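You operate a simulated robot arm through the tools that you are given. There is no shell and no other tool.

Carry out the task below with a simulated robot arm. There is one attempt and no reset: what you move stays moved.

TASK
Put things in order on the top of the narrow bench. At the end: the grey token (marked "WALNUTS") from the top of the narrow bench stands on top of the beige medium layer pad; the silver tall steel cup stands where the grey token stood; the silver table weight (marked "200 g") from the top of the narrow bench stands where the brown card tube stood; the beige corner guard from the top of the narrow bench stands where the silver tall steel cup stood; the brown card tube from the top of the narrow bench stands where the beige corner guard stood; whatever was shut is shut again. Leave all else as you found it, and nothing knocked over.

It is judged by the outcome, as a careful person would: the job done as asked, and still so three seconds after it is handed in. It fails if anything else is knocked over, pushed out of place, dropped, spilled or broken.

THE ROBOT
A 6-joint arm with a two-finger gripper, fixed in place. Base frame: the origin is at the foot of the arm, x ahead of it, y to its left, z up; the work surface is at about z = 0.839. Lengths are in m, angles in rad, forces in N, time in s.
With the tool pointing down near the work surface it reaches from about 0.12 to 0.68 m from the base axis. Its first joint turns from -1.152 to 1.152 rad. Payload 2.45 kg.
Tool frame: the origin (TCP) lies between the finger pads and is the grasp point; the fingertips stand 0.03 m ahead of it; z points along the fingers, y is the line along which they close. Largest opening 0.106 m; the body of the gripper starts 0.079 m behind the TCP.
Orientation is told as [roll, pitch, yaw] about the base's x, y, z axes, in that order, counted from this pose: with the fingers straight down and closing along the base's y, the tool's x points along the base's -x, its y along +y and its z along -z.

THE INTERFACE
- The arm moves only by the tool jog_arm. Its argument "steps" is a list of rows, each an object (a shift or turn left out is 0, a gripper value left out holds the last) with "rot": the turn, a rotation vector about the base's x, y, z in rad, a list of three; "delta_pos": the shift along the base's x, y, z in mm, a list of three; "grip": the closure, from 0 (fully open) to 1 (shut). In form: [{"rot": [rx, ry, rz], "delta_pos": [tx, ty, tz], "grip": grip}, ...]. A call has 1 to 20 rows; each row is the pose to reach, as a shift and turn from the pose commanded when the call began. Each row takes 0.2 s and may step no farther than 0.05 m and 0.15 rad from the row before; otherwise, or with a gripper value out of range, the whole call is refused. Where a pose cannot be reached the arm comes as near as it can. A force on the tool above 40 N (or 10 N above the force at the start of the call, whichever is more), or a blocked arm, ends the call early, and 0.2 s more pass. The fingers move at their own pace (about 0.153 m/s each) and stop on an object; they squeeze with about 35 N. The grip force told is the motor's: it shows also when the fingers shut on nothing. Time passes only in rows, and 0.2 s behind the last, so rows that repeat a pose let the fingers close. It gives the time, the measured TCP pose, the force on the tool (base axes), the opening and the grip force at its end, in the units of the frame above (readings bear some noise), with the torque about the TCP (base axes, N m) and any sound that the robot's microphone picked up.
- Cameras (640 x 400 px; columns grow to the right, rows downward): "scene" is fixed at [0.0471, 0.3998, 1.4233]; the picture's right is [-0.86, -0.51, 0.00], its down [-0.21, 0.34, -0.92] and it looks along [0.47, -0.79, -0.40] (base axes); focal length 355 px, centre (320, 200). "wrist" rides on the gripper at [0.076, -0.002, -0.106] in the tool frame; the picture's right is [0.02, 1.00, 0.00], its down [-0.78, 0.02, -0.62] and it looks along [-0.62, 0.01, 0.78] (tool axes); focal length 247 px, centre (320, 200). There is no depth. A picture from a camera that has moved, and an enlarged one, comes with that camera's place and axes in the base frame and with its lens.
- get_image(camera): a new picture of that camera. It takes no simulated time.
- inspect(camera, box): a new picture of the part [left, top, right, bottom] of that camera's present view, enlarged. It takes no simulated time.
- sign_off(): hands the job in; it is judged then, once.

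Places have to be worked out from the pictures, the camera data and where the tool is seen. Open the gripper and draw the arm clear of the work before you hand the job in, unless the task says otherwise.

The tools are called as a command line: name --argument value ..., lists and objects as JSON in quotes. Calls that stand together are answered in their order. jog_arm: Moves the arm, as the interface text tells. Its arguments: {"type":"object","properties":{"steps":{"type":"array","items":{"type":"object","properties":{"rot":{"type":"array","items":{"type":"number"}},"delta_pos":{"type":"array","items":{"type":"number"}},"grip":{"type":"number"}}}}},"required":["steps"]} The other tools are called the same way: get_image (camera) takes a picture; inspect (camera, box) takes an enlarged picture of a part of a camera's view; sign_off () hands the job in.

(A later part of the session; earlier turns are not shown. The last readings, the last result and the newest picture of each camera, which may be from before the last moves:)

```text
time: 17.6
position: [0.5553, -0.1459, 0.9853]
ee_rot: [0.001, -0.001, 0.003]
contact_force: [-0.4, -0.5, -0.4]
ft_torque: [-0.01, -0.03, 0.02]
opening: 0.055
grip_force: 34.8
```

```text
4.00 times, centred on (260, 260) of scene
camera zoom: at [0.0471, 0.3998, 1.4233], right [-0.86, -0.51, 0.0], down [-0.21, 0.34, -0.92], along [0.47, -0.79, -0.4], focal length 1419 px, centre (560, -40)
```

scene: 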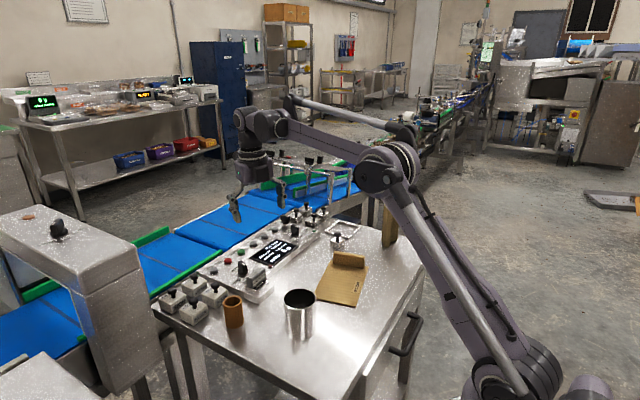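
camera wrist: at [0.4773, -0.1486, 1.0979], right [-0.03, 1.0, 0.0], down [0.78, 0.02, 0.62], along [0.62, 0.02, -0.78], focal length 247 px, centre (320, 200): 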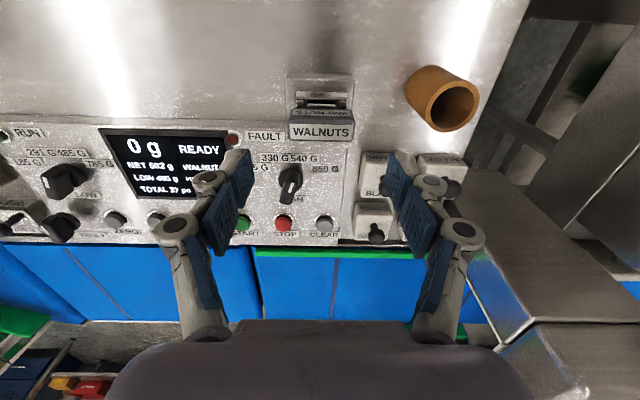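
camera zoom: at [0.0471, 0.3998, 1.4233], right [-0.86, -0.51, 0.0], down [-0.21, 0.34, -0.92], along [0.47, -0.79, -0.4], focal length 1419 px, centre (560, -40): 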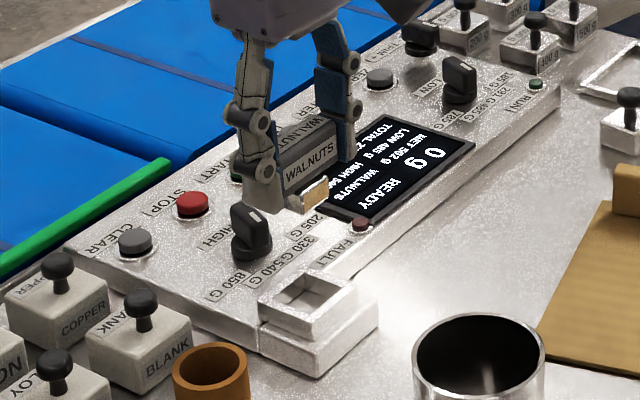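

The token came out cleanly and a foot is visible beneath its body; the pocket is now empty. I zoom in to measure the foot before placing it.

inspect --camera "scene" --box '[255, 225, 305, 270]'

inspect --camera "scene" --box '[235, 265, 285, 310]'

inspect --camera "wrist" --box '[280, 75, 370, 165]'

```text
8.89 times, centred on (280, 248) of scene
camera zoom: at [0.0471, 0.3998, 1.4233], right [-0.86, -0.51, 0.0], down [-0.21, 0.34, -0.92], along [0.47, -0.79, -0.4], focal length 3152 px, centre (676, -222)
```

zoom: 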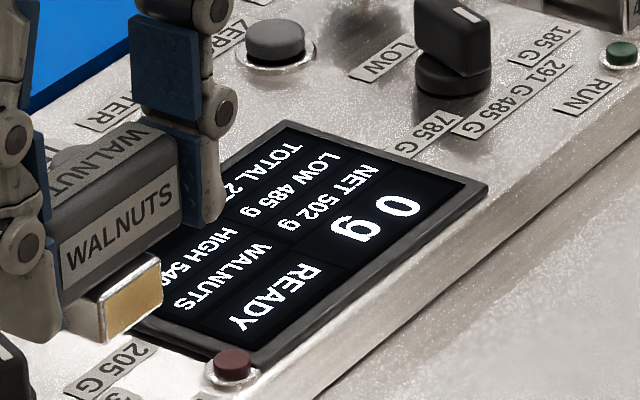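

```text
8.89 times, centred on (260, 288) of scene
camera zoom: at [0.0471, 0.3998, 1.4233], right [-0.86, -0.51, 0.0], down [-0.21, 0.34, -0.92], along [0.47, -0.79, -0.4], focal length 3152 px, centre (853, -578)
```

zoom: 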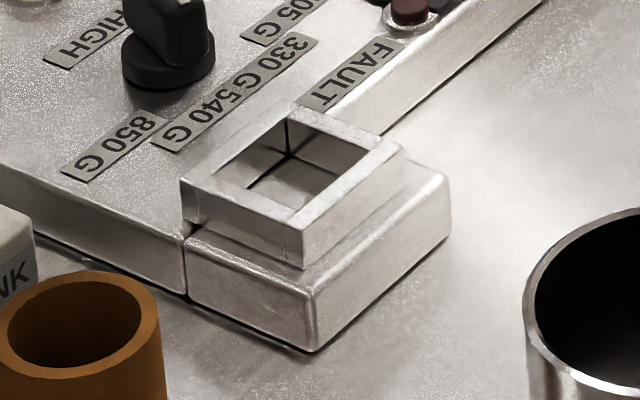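

```text
4.44 times, centred on (325, 120) of wrist
camera zoom: at [0.4789, -0.1484, 1.0924], right [-0.03, 1.0, 0.0], down [0.78, 0.02, 0.62], along [0.62, 0.02, -0.78], focal length 1098 px, centre (298, 556)
```

zoom: 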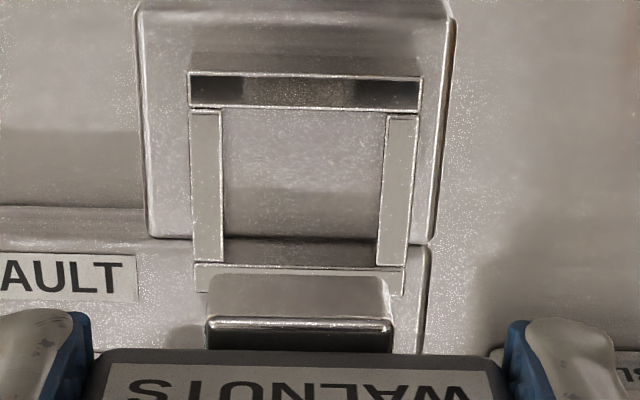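

The token has a flat metal foot and should stand well. I carry it over the free middle of the pad, about (0.398, -0.275), and stop a little above.

jog_arm --steps '[{"delta_pos": [-5, -5, 20]}, {"delta_pos": [-40, -32, 25]}, {"delta_pos": [-75, -62, 25]}, {"delta_pos": [-110, -92, 20]}, {"delta_pos": [-140, -118, 10]}, {"delta_pos": [-157, -129, -10]}, {"delta_pos": [-157, -129, -40]}, {"delta_pos": [-157, -129, -70]}, {"delta_pos": [-157, -129, -80]}, {"delta_pos": [-157, -129, -80]}]'

inspect --camera "scene" --box '[290, 220, 410, 320]'

get_image --camera "wrist"

```text
time: 19.8
position: [0.3983, -0.2749, 0.9034]
ee_rot: [0.002, 0.001, 0.005]
contact_force: [-0.4, -0.6, -0.2]
ft_torque: [-0.01, 0.0, -0.01]
opening: 0.055
grip_force: 34.7
```

```text
4.00 times, centred on (350, 270) of scene
camera zoom: at [0.0471, 0.3998, 1.4233], right [-0.86, -0.51, 0.0], down [-0.21, 0.34, -0.92], along [0.47, -0.79, -0.4], focal length 1419 px, centre (200, -80)
```

zoom: 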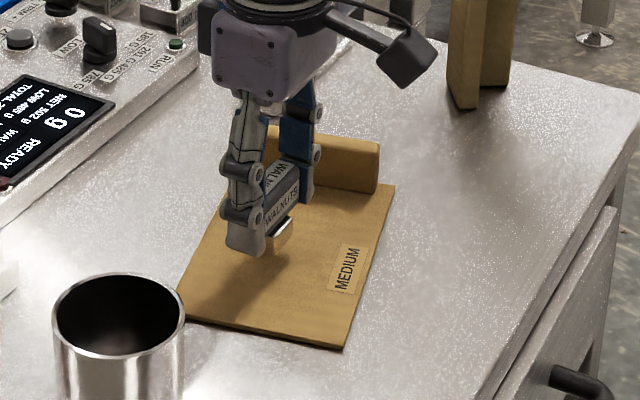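

```text
taken
camera wrist: at [0.3222, -0.278, 1.0109], right [-0.03, 1.0, 0.0], down [0.78, 0.02, 0.62], along [0.62, 0.02, -0.78], focal length 247 px, centre (320, 200)
```

wrist: 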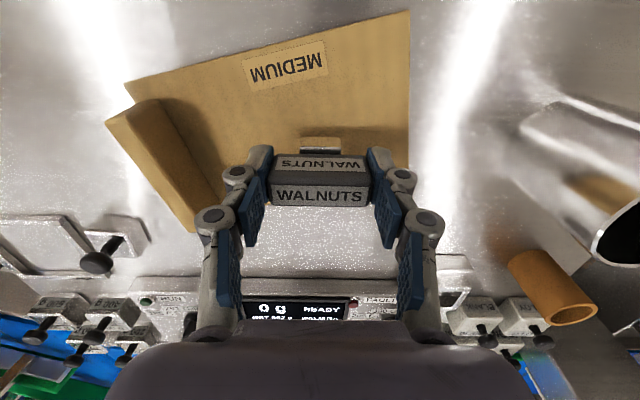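

The token is over the free area of the pad, with its foot clear. I lower it in small steps, watching the force.

jog_arm --steps '[{"delta_pos": [0, 0, -5]}, {"delta_pos": [0, 0, -10]}, {"delta_pos": [0, 0, -12]}, {"delta_pos": [0, 0, -12]}]'

inspect --camera "scene" --box '[330, 240, 380, 290]'

```text
time: 20.8
position: [0.3976, -0.2754, 0.8931]
ee_rot: [0.001, 0.0, 0.007]
contact_force: [-0.8, 0.2, -0.7]
ft_torque: [0.05, -0.01, 0.02]
opening: 0.055
grip_force: 34.8
```

```text
8.00 times, centred on (355, 265) of scene
camera zoom: at [0.0471, 0.3998, 1.4233], right [-0.86, -0.51, 0.0], down [-0.21, 0.34, -0.92], along [0.47, -0.79, -0.4], focal length 2837 px, centre (40, -320)
```

zoom: 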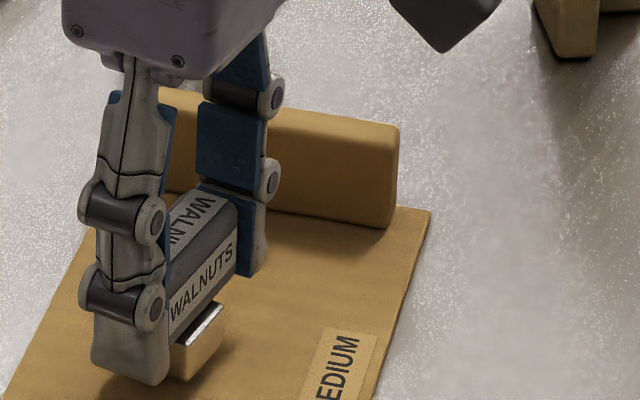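

Still no contact (TCP z = 0.893). I lower further by a few millimetres at a time.

jog_arm --steps '[{"delta_pos": [0, 0, -3]}, {"delta_pos": [0, 0, -5]}, {"delta_pos": [0, 0, -5]}]'

inspect --camera "scene" --box '[330, 250, 370, 290]'

```text
time: 21.6
position: [0.3995, -0.2759, 0.8876]
ee_rot: [0.002, -0.002, 0.005]
contact_force: [-0.3, -0.5, 0.1]
ft_torque: [-0.03, -0.01, 0.01]
opening: 0.0554
grip_force: 34.9
```

```text
10.00 times, centred on (350, 270) of scene
camera zoom: at [0.0471, 0.3998, 1.4233], right [-0.86, -0.51, 0.0], down [-0.21, 0.34, -0.92], along [0.47, -0.79, -0.4], focal length 3546 px, centre (20, -500)
```

zoom: 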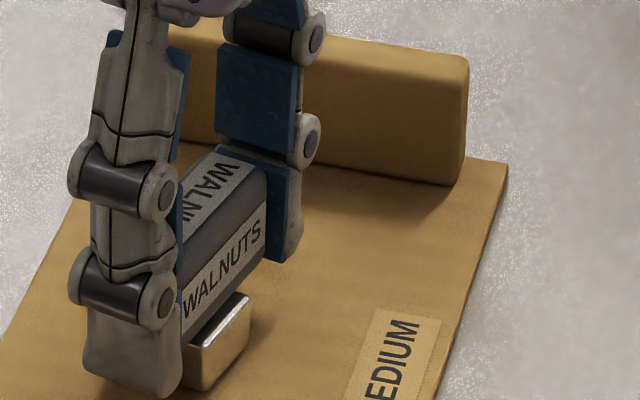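

The foot's shadow is closing in, no contact yet. I continue in 2 mm steps.

jog_arm --steps '[{"delta_pos": [0, 0, -2]}, {"delta_pos": [0, 0, -3]}, {"delta_pos": [0, 0, -3]}]'

jog_arm --steps '[{"delta_pos": [0, 0, -1]}, {"delta_pos": [0, 0, -2]}, {"delta_pos": [0, 0, -2]}]'

inspect --camera "scene" --box '[330, 250, 370, 290]'

```text
time: 22.4
position: [0.3985, -0.2759, 0.8839]
ee_rot: [0.001, -0.002, 0.006]
contact_force: [2.0, -0.5, 28.0]
ft_torque: [0.02, -0.13, -0.01]
opening: 0.0552
grip_force: 34.6
```

```text
time: 23.2
position: [0.3972, -0.2758, 0.8831]
ee_rot: [0.001, 0.0, 0.006]
contact_force: [-0.4, 1.3, 28.0]
ft_torque: [0.04, -0.02, 0.02]
opening: 0.0545
grip_force: 34.9
```

```text
10.00 times, centred on (350, 270) of scene
camera zoom: at [0.0467, 0.4001, 1.4232], right [-0.86, -0.51, 0.0], down [-0.21, 0.34, -0.92], along [0.47, -0.79, -0.4], focal length 3546 px, centre (20, -500)
```

zoom: 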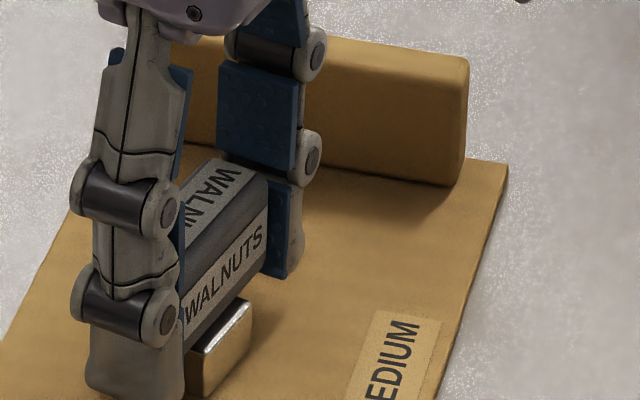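

The foot touched the pad at about z = 0.884 (28 N on the tool). I ease the pressure, open slowly and rise.

jog_arm --steps '[{"delta_pos": [0, 0, 1.5]}, {"delta_pos": [0, 0, 1.5], "grip": 0.4}, {"delta_pos": [0, 0, 1.5], "grip": 0.25}, {"delta_pos": [0, 0, 1.5], "grip": 0.25}]'

inspect --camera "scene" --box '[330, 250, 370, 290]'

inspect --camera "wrist" --box '[220, 80, 420, 260]'

```text
time: 24.2
position: [0.398, -0.2762, 0.8838]
ee_rot: [0.001, 0.0, 0.006]
contact_force: [-0.6, 0.9, -0.1]
ft_torque: [-0.04, 0.02, 0.01]
opening: 0.0795
grip_force: 0.0
```

```text
10.00 times, centred on (350, 270) of scene
camera zoom: at [0.0471, 0.3998, 1.4233], right [-0.86, -0.51, 0.0], down [-0.21, 0.34, -0.92], along [0.47, -0.79, -0.4], focal length 3546 px, centre (20, -500)
```

zoom: 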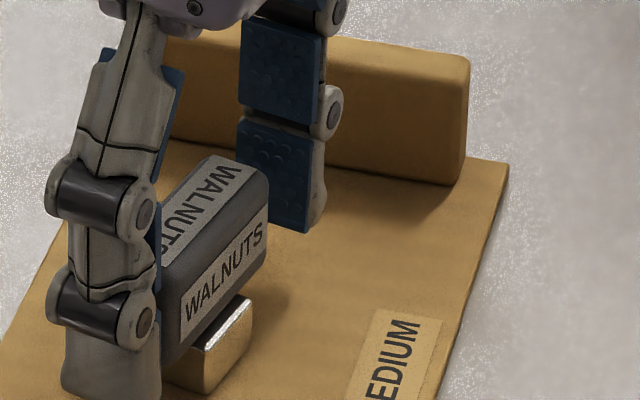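

```text
2.22 times, centred on (320, 170) of wrist
camera zoom: at [0.322, -0.2787, 0.9905], right [-0.03, 1.0, 0.0], down [0.78, 0.02, 0.62], along [0.62, 0.02, -0.78], focal length 549 px, centre (320, 267)
```

zoom: 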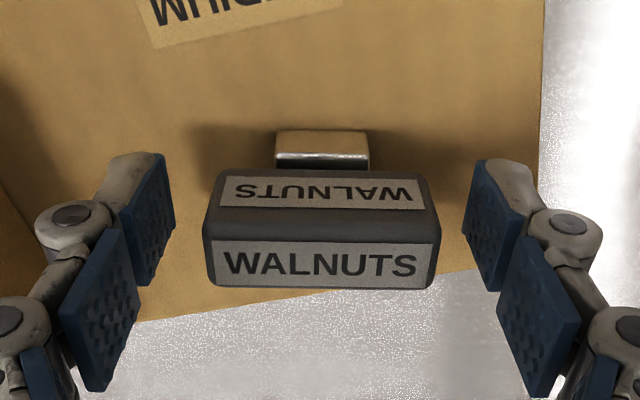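

The token stands by itself on the pad. I rise and go over to the cup at about (0.393, -0.102), opening the fingers fully.

jog_arm --steps '[{"delta_pos": [0, 0, 20], "grip": 0.25}, {"delta_pos": [0, 0, 50], "grip": 0.25}, {"delta_pos": [0, 0, 90], "grip": 0.25}, {"delta_pos": [0, 0, 126], "grip": 0.1}, {"delta_pos": [-2, 44, 126], "grip": 0.0}, {"delta_pos": [-4, 88, 126], "grip": 0.0}, {"delta_pos": [-5, 132, 126], "grip": 0.0}, {"delta_pos": [-5, 174, 126], "grip": 0.0}, {"delta_pos": [-5, 174, 126], "grip": 0.0}]'

get_image --camera "wrist"

inspect --camera "scene" --box '[220, 230, 400, 350]'

```text
time: 26.2
position: [0.3929, -0.0999, 1.0087]
ee_rot: [0.003, -0.001, 0.003]
contact_force: [0.3, 0.3, 0.0]
ft_torque: [0.03, -0.02, -0.05]
opening: 0.106
grip_force: 0.2
```

```text
taken
camera wrist: at [0.3165, -0.1032, 1.1157], right [-0.03, 1.0, 0.0], down [0.78, 0.02, 0.62], along [0.62, 0.02, -0.78], focal length 247 px, centre (320, 200)
```

wrist: 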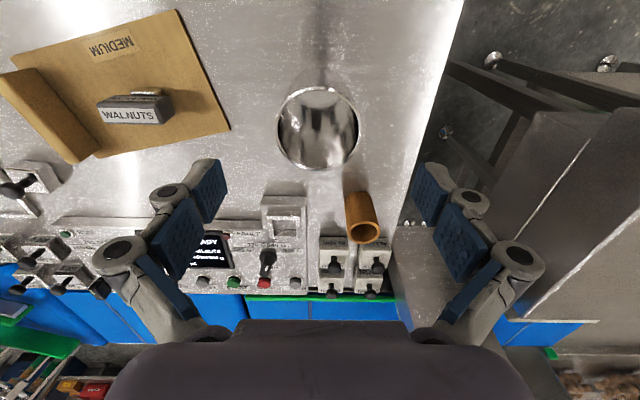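

```text
3.33 times, centred on (310, 290) of scene
camera zoom: at [0.047, 0.3998, 1.4233], right [-0.86, -0.51, 0.0], down [-0.21, 0.34, -0.92], along [0.47, -0.79, -0.4], focal length 1182 px, centre (353, -100)
```

zoom: 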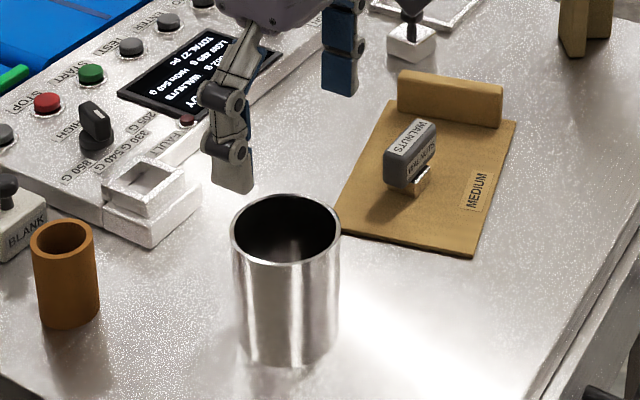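

The cup's rim is centred at about (0.391, -0.102), z about 0.93. I descend around it.

jog_arm --steps '[{"delta_pos": [-2, -2, -30], "grip": 0.0}, {"delta_pos": [-2, -2, -60], "grip": 0.0}, {"delta_pos": [-2, -2, -90], "grip": 0.0}, {"delta_pos": [-2, -2, -110], "grip": 0.0}, {"delta_pos": [-2, -2, -110], "grip": 0.0}]'

get_image --camera "wrist"

inspect --camera "scene" --box '[230, 250, 380, 350]'

```text
time: 27.4
position: [0.3917, -0.1033, 0.8982]
ee_rot: [0.002, -0.001, 0.006]
contact_force: [-0.5, -0.5, -0.3]
ft_torque: [-0.01, 0.01, -0.04]
opening: 0.1061
grip_force: 0.0
```

```text
taken
camera wrist: at [0.316, -0.1061, 1.0051], right [-0.03, 1.0, 0.0], down [0.78, 0.02, 0.62], along [0.62, 0.02, -0.78], focal length 247 px, centre (320, 200)
```

wrist: 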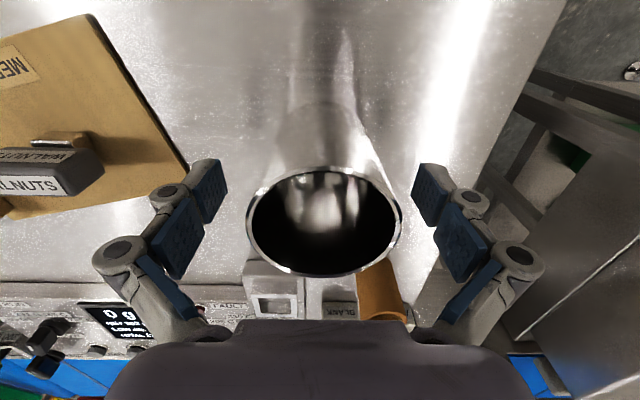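

```text
4.00 times, centred on (305, 300) of scene
camera zoom: at [0.047, 0.3998, 1.4233], right [-0.86, -0.51, 0.0], down [-0.21, 0.34, -0.92], along [0.47, -0.79, -0.4], focal length 1419 px, centre (380, -200)
```

zoom: 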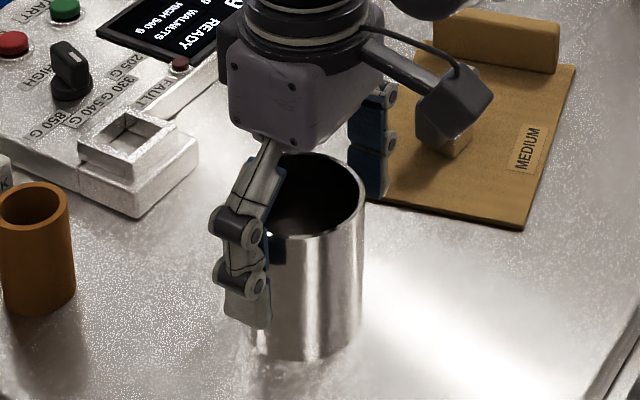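

The cup sits between the fingers, about 1.5 mm off centre. I shift by that and close on it.

jog_arm --steps '[{"delta_pos": [0, 1.5, 0], "grip": 0.0}, {"delta_pos": [0, 1.5, 0], "grip": 0.25}, {"delta_pos": [0, 1.5, 0], "grip": 0.5}, {"delta_pos": [0, 1.5, 0], "grip": 1.0}, {"delta_pos": [0, 1.5, 0], "grip": 1.0}]'

get_image --camera "wrist"

```text
time: 28.6
position: [0.3926, -0.1022, 0.9001]
ee_rot: [0.002, 0.0, 0.007]
contact_force: [-0.3, 0.2, 4.8]
ft_torque: [-0.04, -0.02, 0.0]
opening: 0.0693
grip_force: 35.0
```

```text
taken
camera wrist: at [0.3158, -0.1047, 1.0061], right [-0.03, 1.0, 0.0], down [0.78, 0.02, 0.62], along [0.62, 0.02, -0.78], focal length 247 px, centre (320, 200)
```

wrist: 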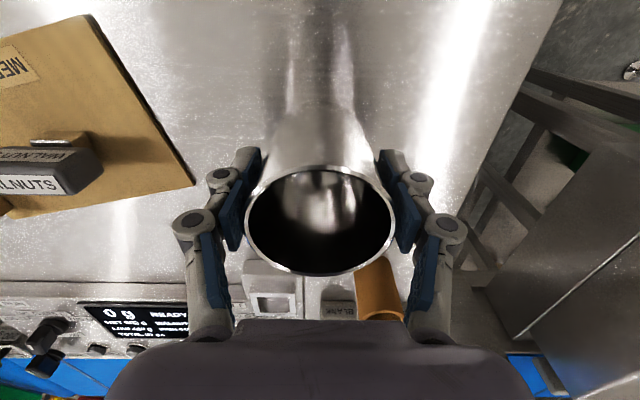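

The cup is held at 0.069 m. I lift it, check that it comes up cleanly, and carry it over the empty pocket, which I measure centred at about (0.558, -0.1455) with its top at about z = 0.875.

jog_arm --steps '[{"delta_pos": [0, 0, 5]}, {"delta_pos": [0, 0, 20]}, {"delta_pos": [0, 0, 50]}, {"delta_pos": [0, 0, 85]}, {"delta_pos": [0, 0, 105]}, {"delta_pos": [0, 0, 105]}]'

inspect --camera "scene" --box '[220, 200, 400, 350]'

```text
time: 30.0
position: [0.3891, -0.1021, 1.0037]
ee_rot: [0.002, 0.0, 0.005]
contact_force: [0.4, -0.4, 0.0]
ft_torque: [-0.02, 0.02, 0.04]
opening: 0.069
grip_force: 35.4
```

```text
2.67 times, centred on (310, 275) of scene
camera zoom: at [0.0471, 0.3998, 1.4233], right [-0.86, -0.51, 0.0], down [-0.21, 0.34, -0.92], along [0.47, -0.79, -0.4], focal length 946 px, centre (347, 0)
```

zoom: 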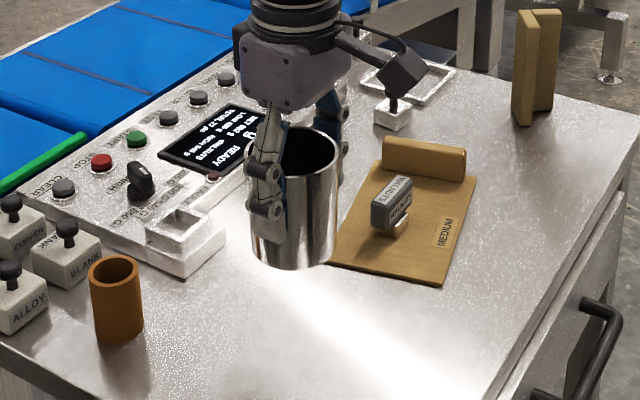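

The cup is up and level. I carry it over the pocket.

jog_arm --steps '[{"delta_pos": [35, -9, 0]}, {"delta_pos": [75, -19, 0]}, {"delta_pos": [115, -30, 0]}, {"delta_pos": [150, -39, 0]}, {"delta_pos": [168, -43.5, 0]}, {"delta_pos": [168, -43.5, -30]}, {"delta_pos": [168, -43.5, -50]}, {"delta_pos": [168, -43.5, -50]}]'

get_image --camera "wrist"

inspect --camera "scene" --box '[210, 220, 310, 310]'

```text
time: 31.8
position: [0.5593, -0.1453, 0.953]
ee_rot: [0.002, -0.002, 0.005]
contact_force: [0.3, 0.2, -1.1]
ft_torque: [-0.03, 0.03, 0.03]
opening: 0.0692
grip_force: 34.9
```

```text
taken
camera wrist: at [0.4836, -0.1474, 1.0602], right [-0.03, 1.0, 0.0], down [0.78, 0.02, 0.62], along [0.62, 0.02, -0.78], focal length 247 px, centre (320, 200)
```

wrist: 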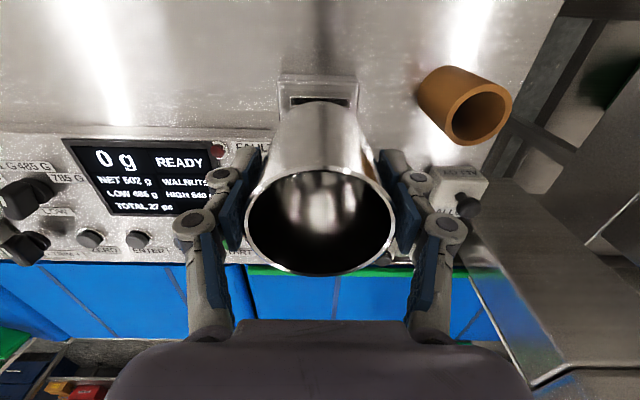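

```text
4.44 times, centred on (260, 265) of scene
camera zoom: at [0.0471, 0.3998, 1.4233], right [-0.86, -0.51, 0.0], down [-0.21, 0.34, -0.92], along [0.47, -0.79, -0.4], focal length 1576 px, centre (587, -89)
```

zoom: 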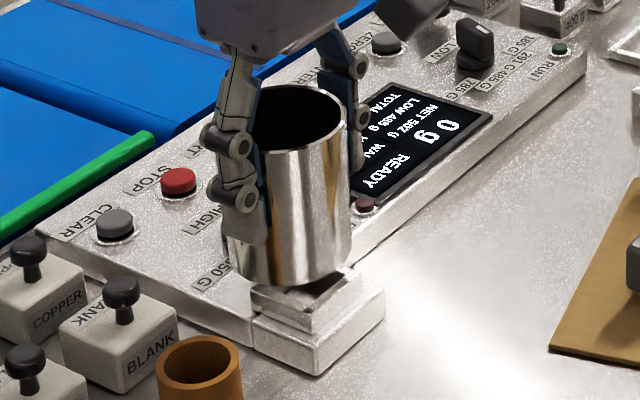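

I zoom in to check how the cup's bottom lines up with the pocket.

inspect --camera "wrist" --box '[260, 60, 380, 150]'

inspect --camera "scene" --box '[240, 265, 290, 310]'

```text
4.44 times, centred on (320, 105) of wrist
camera zoom: at [0.4836, -0.1474, 1.0602], right [-0.03, 1.0, 0.0], down [0.78, 0.02, 0.62], along [0.62, 0.02, -0.78], focal length 1098 px, centre (320, 622)
```

zoom: 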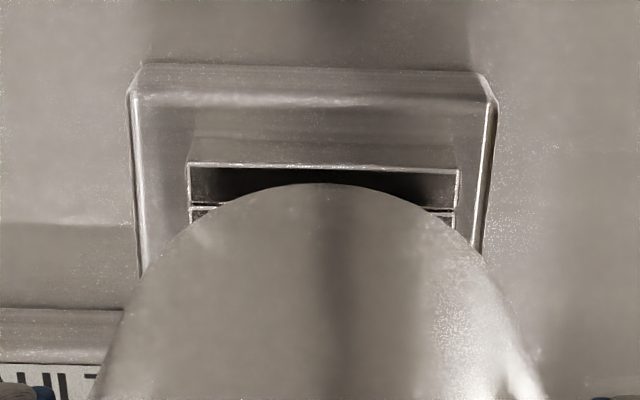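

```text
8.89 times, centred on (265, 288) of scene
camera zoom: at [0.0471, 0.3998, 1.4233], right [-0.86, -0.51, 0.0], down [-0.21, 0.34, -0.92], along [0.47, -0.79, -0.4], focal length 3152 px, centre (809, -578)
```

zoom: 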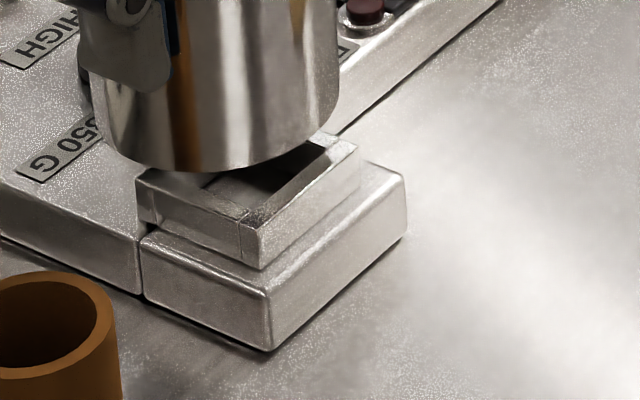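

The cup's bottom sits about 7 mm too far in +x for the pocket centre. I shift it back and lower it close to contact.

jog_arm --steps '[{"delta_pos": [-4, 0, 0]}, {"delta_pos": [-7, 0, 0]}, {"delta_pos": [-7, 0, -6]}, {"delta_pos": [-7, 0, -12]}, {"delta_pos": [-7, 0, -12]}]'

inspect --camera "wrist" --box '[260, 60, 380, 150]'

inspect --camera "scene" --box '[240, 265, 290, 310]'

```text
time: 33.0
position: [0.5521, -0.1453, 0.9434]
ee_rot: [0.0, 0.0, 0.005]
contact_force: [0.6, -0.8, -1.8]
ft_torque: [-0.05, 0.0, 0.03]
opening: 0.0687
grip_force: 35.3
```

```text
4.44 times, centred on (320, 105) of wrist
camera zoom: at [0.4757, -0.1478, 1.0489], right [-0.03, 1.0, 0.0], down [0.78, 0.02, 0.62], along [0.62, 0.02, -0.78], focal length 1098 px, centre (320, 622)
```

zoom: 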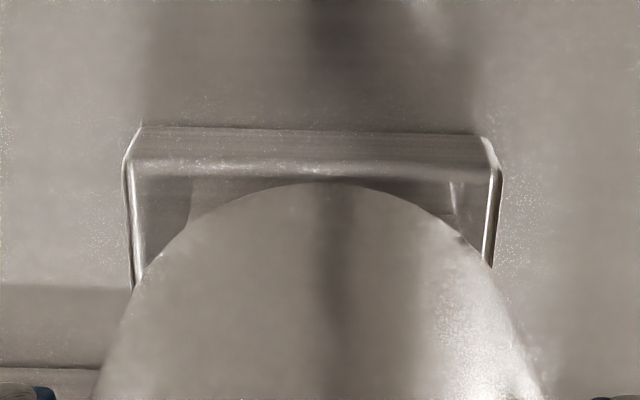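

```text
8.89 times, centred on (265, 288) of scene
camera zoom: at [0.0471, 0.3998, 1.4233], right [-0.86, -0.51, 0.0], down [-0.21, 0.34, -0.92], along [0.47, -0.79, -0.4], focal length 3152 px, centre (809, -578)
```

zoom: 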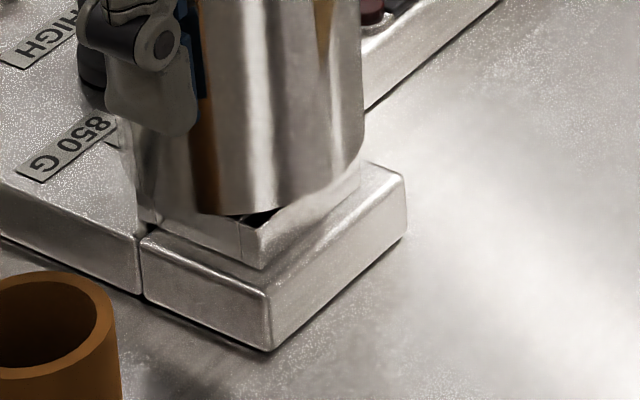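

The cup is now centred over the ring. I lower it gently to contact.

jog_arm --steps '[{"delta_pos": [0, 0, -2]}, {"delta_pos": [0, 0, -4]}, {"delta_pos": [0, 0, -4]}]'

```text
time: 33.8
position: [0.5514, -0.1437, 0.9388]
ee_rot: [0.002, 0.0, 0.006]
contact_force: [0.7, 0.6, -1.1]
ft_torque: [0.01, 0.07, 0.01]
opening: 0.0689
grip_force: 34.9
```

No contact yet at z = 0.939; I go on down by 2 mm.

jog_arm --steps '[{"delta_pos": [0, 0, -1]}, {"delta_pos": [0, 0, -2]}, {"delta_pos": [0, 0, -2]}]'

inspect --camera "scene" --box '[240, 265, 290, 310]'

```text
time: 34.6
position: [0.5528, -0.1463, 0.9362]
ee_rot: [0.004, 0.001, 0.007]
contact_force: [-1.2, 0.8, -0.6]
ft_torque: [-0.04, -0.02, 0.04]
opening: 0.0692
grip_force: 34.2
```

```text
8.89 times, centred on (265, 288) of scene
camera zoom: at [0.0471, 0.3998, 1.4233], right [-0.86, -0.51, 0.0], down [-0.21, 0.34, -0.92], along [0.47, -0.79, -0.4], focal length 3152 px, centre (809, -578)
```

zoom: 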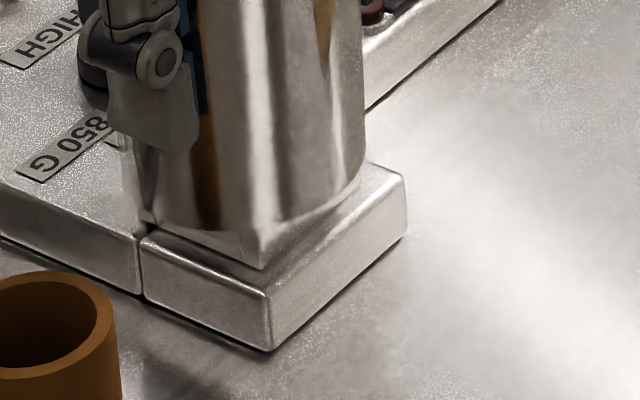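

Very close now; I continue by another 2 mm.

jog_arm --steps '[{"delta_pos": [0, 0, -1]}, {"delta_pos": [0, 0, -2]}, {"delta_pos": [0, 0, -2]}]'

```text
time: 35.4
position: [0.5514, -0.1441, 0.9359]
ee_rot: [0.001, -0.001, 0.003]
contact_force: [-0.8, -0.3, 6.3]
ft_torque: [-0.17, -0.07, -0.01]
opening: 0.0691
grip_force: 34.8
```

Contact at z of about 0.935 with 6 N: the cup rests on the pocket. I open gradually and check that it stands.

jog_arm --steps '[{"delta_pos": [0, 0, 0], "grip": 0.32}, {"delta_pos": [0, 0, 0], "grip": 0.25}, {"delta_pos": [0, 0, 0], "grip": 0.15}, {"delta_pos": [0, 0, 0], "grip": 0.05}, {"delta_pos": [0, 0, 0], "grip": 0.05}]'

get_image --camera "wrist"

inspect --camera "scene" --box '[210, 220, 310, 310]'

```text
time: 36.6
position: [0.5523, -0.146, 0.9347]
ee_rot: [0.0, 0.0, 0.007]
contact_force: [0.3, -0.3, 0.5]
ft_torque: [-0.03, -0.02, -0.05]
opening: 0.1007
grip_force: 0.0
```

```text
taken
camera wrist: at [0.4753, -0.1475, 1.0417], right [-0.03, 1.0, 0.0], down [0.78, 0.02, 0.62], along [0.62, 0.02, -0.78], focal length 247 px, centre (320, 200)
```

wrist: 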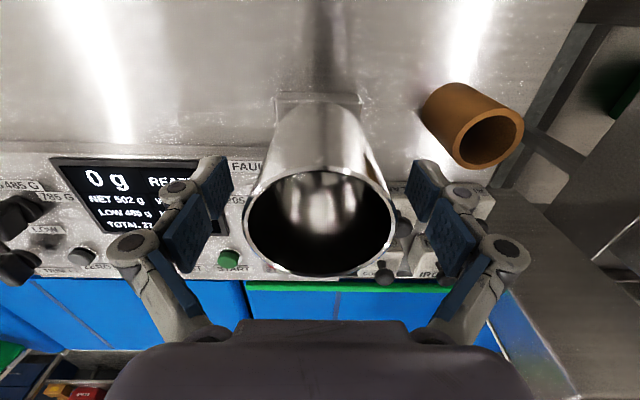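

```text
4.44 times, centred on (260, 265) of scene
camera zoom: at [0.0471, 0.3998, 1.4233], right [-0.86, -0.51, 0.0], down [-0.21, 0.34, -0.92], along [0.47, -0.79, -0.4], focal length 1576 px, centre (587, -89)
```

zoom: 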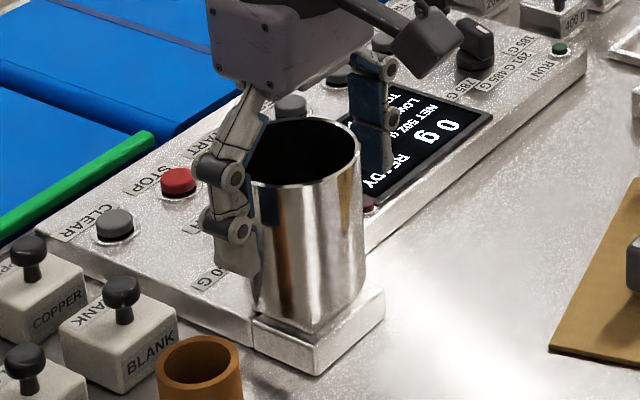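

The cup stands level on the pocket where the token was. I rise clear and go over to the corner guard, turning the tool to match its near flange.

jog_arm --steps '[{"delta_pos": [0, 0, 40], "grip": 0.0}, {"delta_pos": [0, 0, 85], "grip": 0.0}, {"delta_pos": [0, 0, 130], "grip": 0.0}]'

jog_arm --steps '[{"rot": [0, 0, -0.098], "delta_pos": [-21, -35, 5]}, {"rot": [0, 0, -0.197], "delta_pos": [-42, -71, 10]}, {"rot": [0, 0, -0.295], "delta_pos": [-63, -106, 15]}, {"rot": [0, 0, -0.394], "delta_pos": [-84, -141, 20]}, {"rot": [0, 0, -0.493], "delta_pos": [-106, -177, 25]}, {"rot": [0, 0, -0.591], "delta_pos": [-127, -212, 25]}, {"rot": [0, 0, -0.69], "delta_pos": [-148, -247, 25]}, {"rot": [0, 0, -0.788], "delta_pos": [-170, -283, 25]}, {"rot": [0, 0, -0.887], "delta_pos": [-191, -318, 25]}, {"rot": [0, 0, -0.985], "delta_pos": [-212, -354, 25]}, {"rot": [0, 0, -0.985], "delta_pos": [-212, -354, 25]}]'

get_image --camera "wrist"

get_image --camera "scene"

```text
time: 37.4
position: [0.5513, -0.1465, 1.0646]
ee_rot: [0.003, 0.0, 0.006]
contact_force: [-0.3, 0.0, 0.6]
ft_torque: [-0.03, 0.04, 0.01]
opening: 0.1059
grip_force: 0.1
```

```text
time: 39.8
position: [0.3398, -0.4988, 1.0908]
ee_rot: [0.002, -0.001, -0.98]
contact_force: [-0.4, 0.0, 0.2]
ft_torque: [-0.01, -0.01, 0.01]
opening: 0.1058
grip_force: 0.2
```

```text
taken
camera wrist: at [0.296, -0.4372, 1.1978], right [0.82, 0.57, 0.0], down [0.45, -0.64, 0.62], along [0.36, -0.51, -0.78], focal length 247 px, centre (320, 200)
```

wrist: 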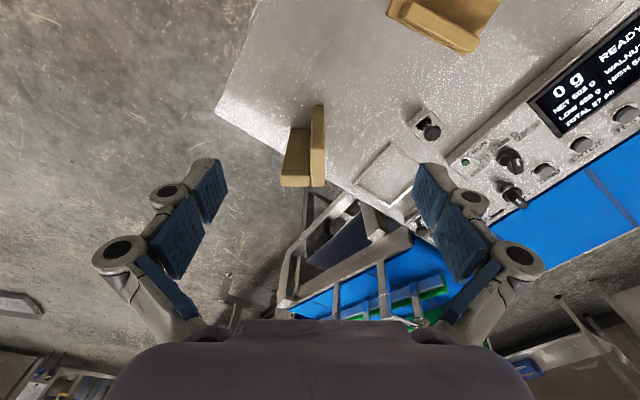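

```text
taken
```

scene: 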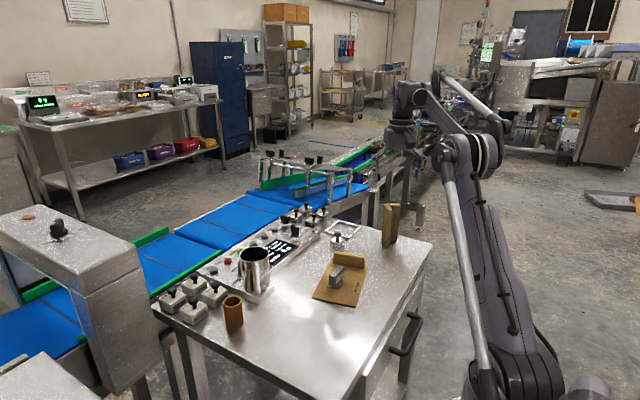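

inspect --camera "wrist" --box '[250, 80, 370, 210]'

inspect --camera "scene" --box '[360, 190, 430, 260]'

```text
3.08 times, centred on (310, 145) of wrist
camera zoom: at [0.296, -0.4372, 1.1978], right [0.82, 0.57, 0.0], down [0.45, -0.64, 0.62], along [0.36, -0.51, -0.78], focal length 760 px, centre (351, 369)
```

zoom: 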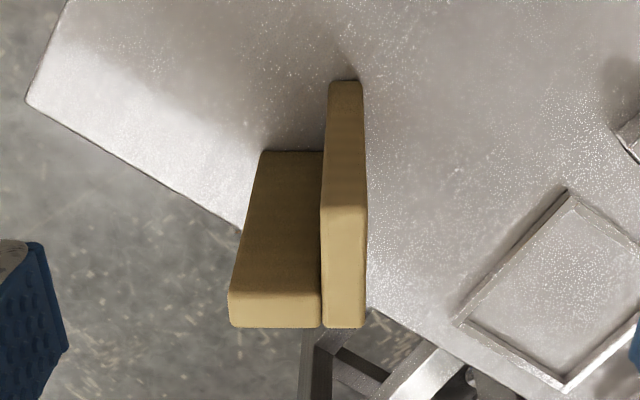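

```text
5.71 times, centred on (395, 225) of scene
camera zoom: at [0.0471, 0.3998, 1.4233], right [-0.86, -0.51, 0.0], down [-0.21, 0.34, -0.92], along [0.47, -0.79, -0.4], focal length 2027 px, centre (-109, 57)
```

zoom: 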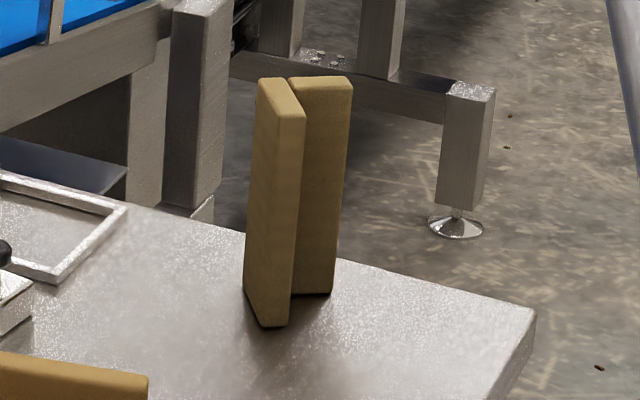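

The guard is an L of two flanges, each about 45 mm long and 14 mm thick, top at about z = 0.98, and the tool is now square to it. I bring the open fingers to either side of the near flange, just above it, and check.

jog_arm --steps '[{"delta_pos": [0, 0, -10], "grip": 0.2}, {"delta_pos": [10, -17, -30], "grip": 0.4}, {"delta_pos": [22.7, -39, -60], "grip": 0.45}, {"delta_pos": [22.7, -39, -66], "grip": 0.45}, {"delta_pos": [22.7, -39, -66], "grip": 0.45}]'

get_image --camera "wrist"

inspect --camera "wrist" --box '[230, 90, 410, 260]'

inspect --camera "scene" --box '[350, 160, 450, 260]'

```text
time: 41.0
position: [0.3614, -0.5379, 1.0244]
ee_rot: [0.002, -0.001, -0.98]
contact_force: [0.1, 0.0, 0.3]
ft_torque: [0.0, 0.01, -0.02]
opening: 0.0584
grip_force: 0.1
```

```text
taken
camera wrist: at [0.3179, -0.4761, 1.13], right [0.82, 0.57, 0.0], down [0.45, -0.64, 0.62], along [0.36, -0.51, -0.78], focal length 247 px, centre (320, 200)
```

wrist: 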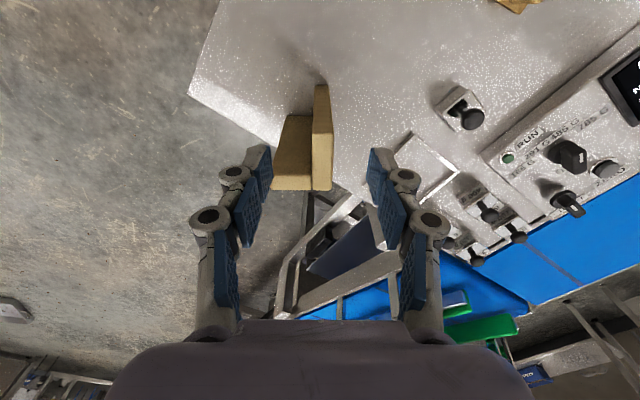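

```text
2.35 times, centred on (320, 175) of wrist
camera zoom: at [0.3179, -0.4761, 1.13], right [0.82, 0.57, 0.0], down [0.45, -0.64, 0.62], along [0.36, -0.51, -0.78], focal length 581 px, centre (320, 259)
```

zoom: 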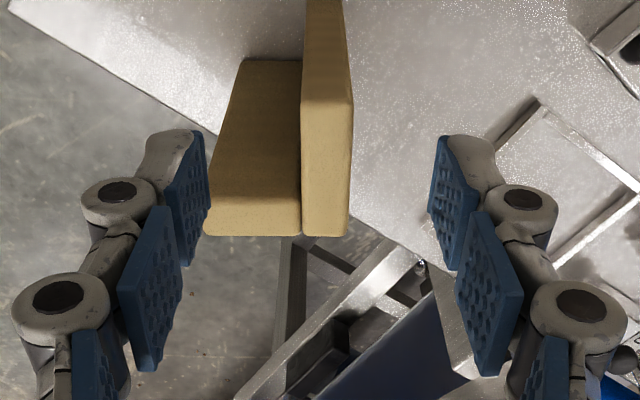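

```text
4.00 times, centred on (400, 210) of scene
camera zoom: at [0.0471, 0.3998, 1.4233], right [-0.86, -0.51, 0.0], down [-0.21, 0.34, -0.92], along [0.47, -0.79, -0.4], focal length 1419 px, centre (0, 160)
```

zoom: 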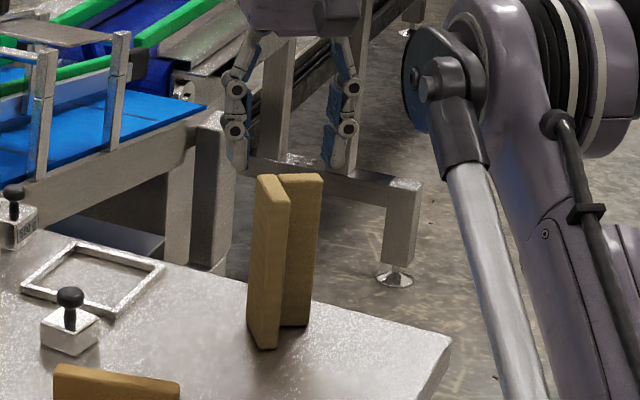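

The flange is centred between the fingers to within 2 mm, and the inner finger clears the other flange. I descend with that small correction.

jog_arm --steps '[{"delta_pos": [3, -1.6, -20], "grip": 0.45}, {"delta_pos": [3, -1.6, -45], "grip": 0.45}, {"delta_pos": [3, -1.6, -65], "grip": 0.45}, {"delta_pos": [3, -1.6, -79], "grip": 0.45}, {"delta_pos": [3, -1.6, -79], "grip": 0.45}]'

inspect --camera "wrist" --box '[210, 90, 430, 290]'

inspect --camera "scene" --box '[350, 160, 450, 260]'

```text
time: 42.2
position: [0.3654, -0.5409, 0.9439]
ee_rot: [0.002, 0.0, -0.983]
contact_force: [-0.1, 0.4, 0.3]
ft_torque: [-0.01, -0.01, 0.04]
opening: 0.0585
grip_force: 0.1
```

```text
2.00 times, centred on (320, 190) of wrist
camera zoom: at [0.3215, -0.4786, 1.0506], right [0.82, 0.57, 0.0], down [0.45, -0.64, 0.62], along [0.36, -0.51, -0.78], focal length 494 px, centre (320, 220)
```

zoom: 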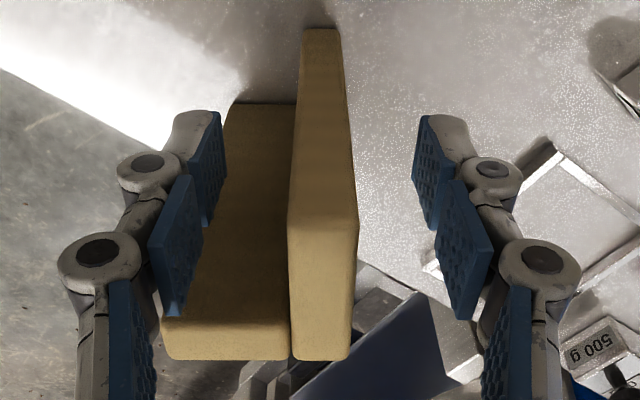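

```text
4.00 times, centred on (400, 210) of scene
camera zoom: at [0.0471, 0.3998, 1.4233], right [-0.86, -0.51, 0.0], down [-0.21, 0.34, -0.92], along [0.47, -0.79, -0.4], focal length 1419 px, centre (0, 160)
```

zoom: 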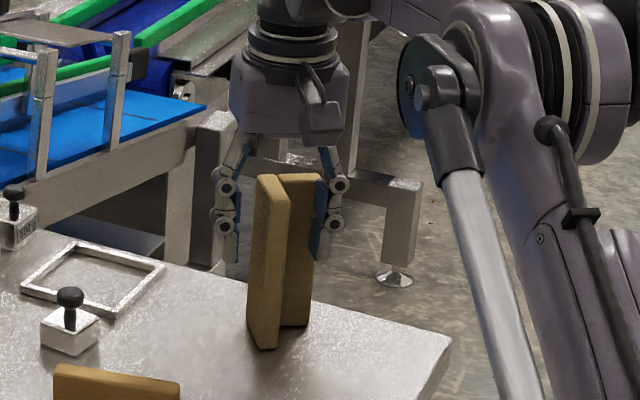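

The fingers straddle the flange evenly. I close slowly.

jog_arm --steps '[{"delta_pos": [0, 0, 0], "grip": 0.6}, {"delta_pos": [0, 0, 0], "grip": 0.75}, {"delta_pos": [0, 0, 0], "grip": 0.9}, {"delta_pos": [0, 0, 0], "grip": 1.0}, {"delta_pos": [0, 0, 0], "grip": 1.0}]'

inspect --camera "wrist" --box '[210, 90, 430, 290]'

```text
time: 43.4
position: [0.3648, -0.5405, 0.9436]
ee_rot: [0.002, 0.0, -0.981]
contact_force: [-0.3, 0.3, 0.0]
ft_torque: [0.01, 0.01, 0.02]
opening: 0.0146
grip_force: 35.3
```

```text
2.00 times, centred on (320, 190) of wrist
camera zoom: at [0.3215, -0.4787, 1.0509], right [0.82, 0.57, 0.0], down [0.45, -0.64, 0.62], along [0.36, -0.51, -0.78], focal length 494 px, centre (320, 220)
```

zoom: 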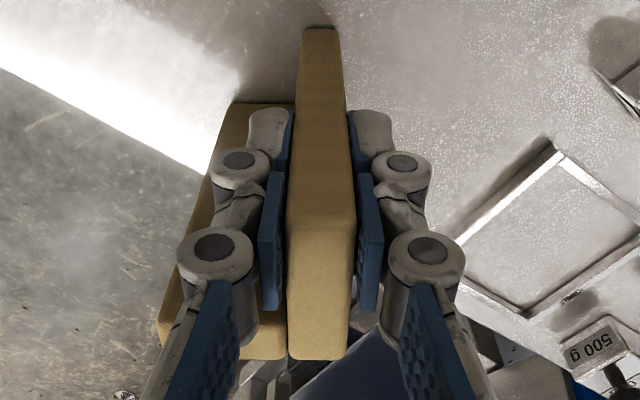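

The guard's flange is gripped at 14.6 mm. I lift it a little and draw it inward while rising, then check that it hangs straight.

jog_arm --steps '[{"delta_pos": [0, 0, 5]}, {"delta_pos": [0, 0, 15]}, {"delta_pos": [0, 0, 30]}, {"delta_pos": [-5, 10, 50]}, {"delta_pos": [-12, 25, 75]}, {"delta_pos": [-15, 50, 100]}, {"delta_pos": [-15, 80, 116]}, {"delta_pos": [-15, 80, 116]}]'

inspect --camera "scene" --box '[310, 120, 450, 270]'

inspect --camera "wrist" --box '[210, 90, 430, 290]'

```text
time: 45.2
position: [0.352, -0.4601, 1.0621]
ee_rot: [0.001, 0.001, -0.981]
contact_force: [0.3, 0.0, -1.4]
ft_torque: [0.01, 0.02, 0.01]
opening: 0.0146
grip_force: 35.1
```

```text
2.67 times, centred on (380, 195) of scene
camera zoom: at [0.047, 0.3998, 1.4233], right [-0.86, -0.51, 0.0], down [-0.21, 0.34, -0.92], along [0.47, -0.79, -0.4], focal length 946 px, centre (160, 213)
```

zoom: 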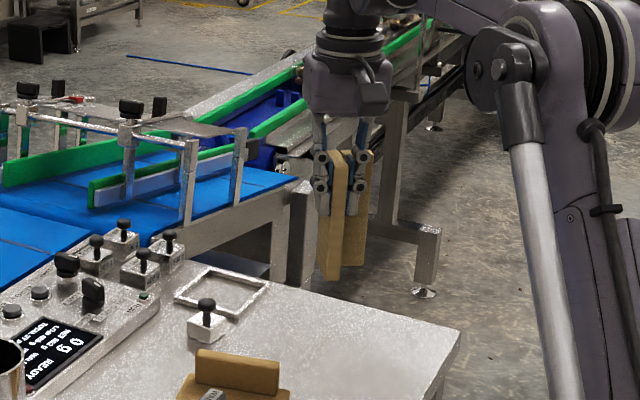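

```text
2.00 times, centred on (320, 190) of wrist
camera zoom: at [0.3074, -0.3981, 1.1681], right [0.82, 0.57, 0.0], down [0.45, -0.64, 0.62], along [0.36, -0.51, -0.78], focal length 494 px, centre (320, 220)
```

zoom: 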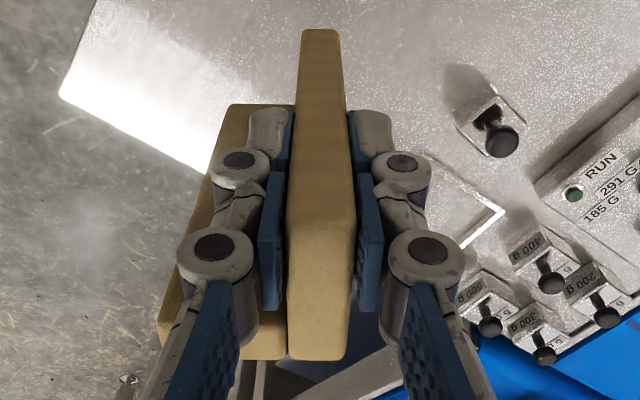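

The guard hangs straight and firm. I carry it high over the pad to the cup's old spot, about (0.396, -0.102).

jog_arm --steps '[{"delta_pos": [5, 40, 0]}, {"delta_pos": [10, 82, 0]}, {"delta_pos": [16, 124, 0]}, {"delta_pos": [22, 166, 0]}, {"delta_pos": [28, 208, 0]}, {"delta_pos": [33, 250, 0]}, {"delta_pos": [39, 292, 0]}, {"delta_pos": [45, 334, 0]}, {"delta_pos": [50, 365, 0]}, {"delta_pos": [50, 375, -20]}, {"delta_pos": [50, 375, -60]}, {"delta_pos": [50, 375, -90]}, {"delta_pos": [50, 375, -90]}]'

get_image --camera "wrist"

inspect --camera "scene" --box '[220, 220, 380, 340]'

```text
time: 48.0
position: [0.4002, -0.0851, 0.9689]
ee_rot: [0.002, -0.002, -0.981]
contact_force: [-0.6, -0.2, 0.7]
ft_torque: [0.03, 0.01, 0.02]
opening: 0.0149
grip_force: 34.8
```

```text
taken
camera wrist: at [0.3566, -0.0229, 1.0758], right [0.82, 0.57, 0.0], down [0.45, -0.64, 0.62], along [0.36, -0.51, -0.78], focal length 247 px, centre (320, 200)
```

wrist: 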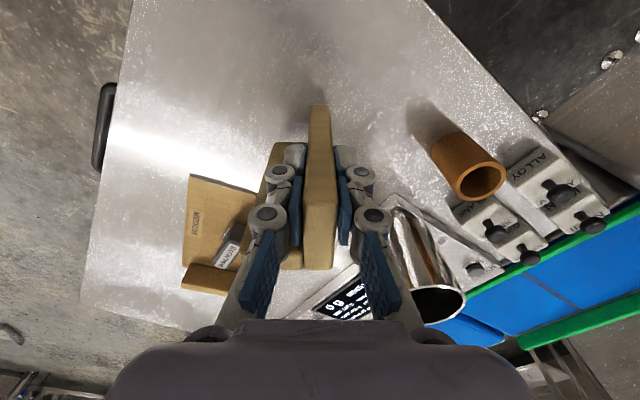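

```text
3.33 times, centred on (300, 280) of scene
camera zoom: at [0.047, 0.3998, 1.4233], right [-0.86, -0.51, 0.0], down [-0.21, 0.34, -0.92], along [0.47, -0.79, -0.4], focal length 1182 px, centre (387, -67)
```

zoom: 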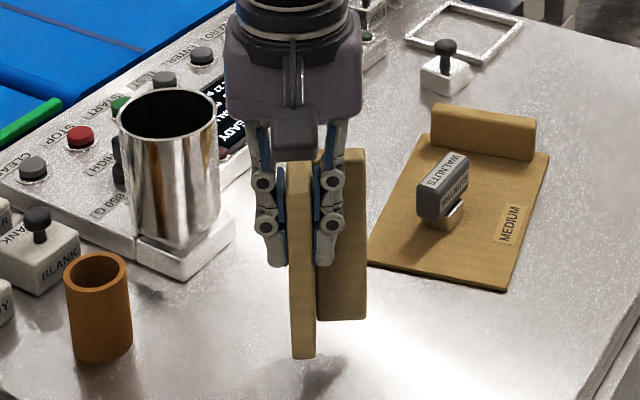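

The guard hangs over the spot with about 26 mm to go. I lower it in steps, then look for contact.

jog_arm --steps '[{"delta_pos": [0, 0, -12]}, {"delta_pos": [0, 0, -20]}, {"delta_pos": [0, 0, -23]}, {"delta_pos": [0, 0, -23]}]'

inspect --camera "scene" --box '[270, 260, 350, 340]'

```text
time: 49.0
position: [0.4003, -0.0845, 0.9473]
ee_rot: [0.002, -0.002, -0.979]
contact_force: [-0.4, 1.0, -0.3]
ft_torque: [0.04, 0.0, 0.03]
opening: 0.0149
grip_force: 35.0
```

```text
5.00 times, centred on (310, 300) of scene
camera zoom: at [0.0471, 0.3998, 1.4233], right [-0.86, -0.51, 0.0], down [-0.21, 0.34, -0.92], along [0.47, -0.79, -0.4], focal length 1773 px, centre (370, -300)
```

zoom: 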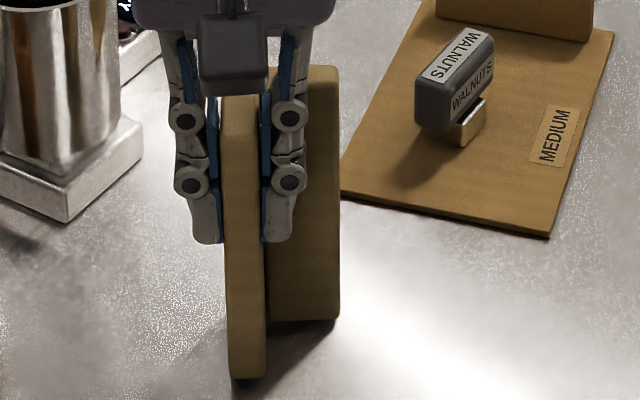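

Nearly down, no contact yet; I lower the last few millimetres gently.

jog_arm --steps '[{"delta_pos": [0, 0, -1.5]}, {"delta_pos": [0, 0, -2.5]}, {"delta_pos": [0, 0, -2.5]}]'

```text
time: 49.8
position: [0.4011, -0.0861, 0.9446]
ee_rot: [0.003, 0.001, -0.98]
contact_force: [-0.9, -0.3, 0.3]
ft_torque: [0.01, -0.04, 0.0]
opening: 0.0145
grip_force: 35.1
```

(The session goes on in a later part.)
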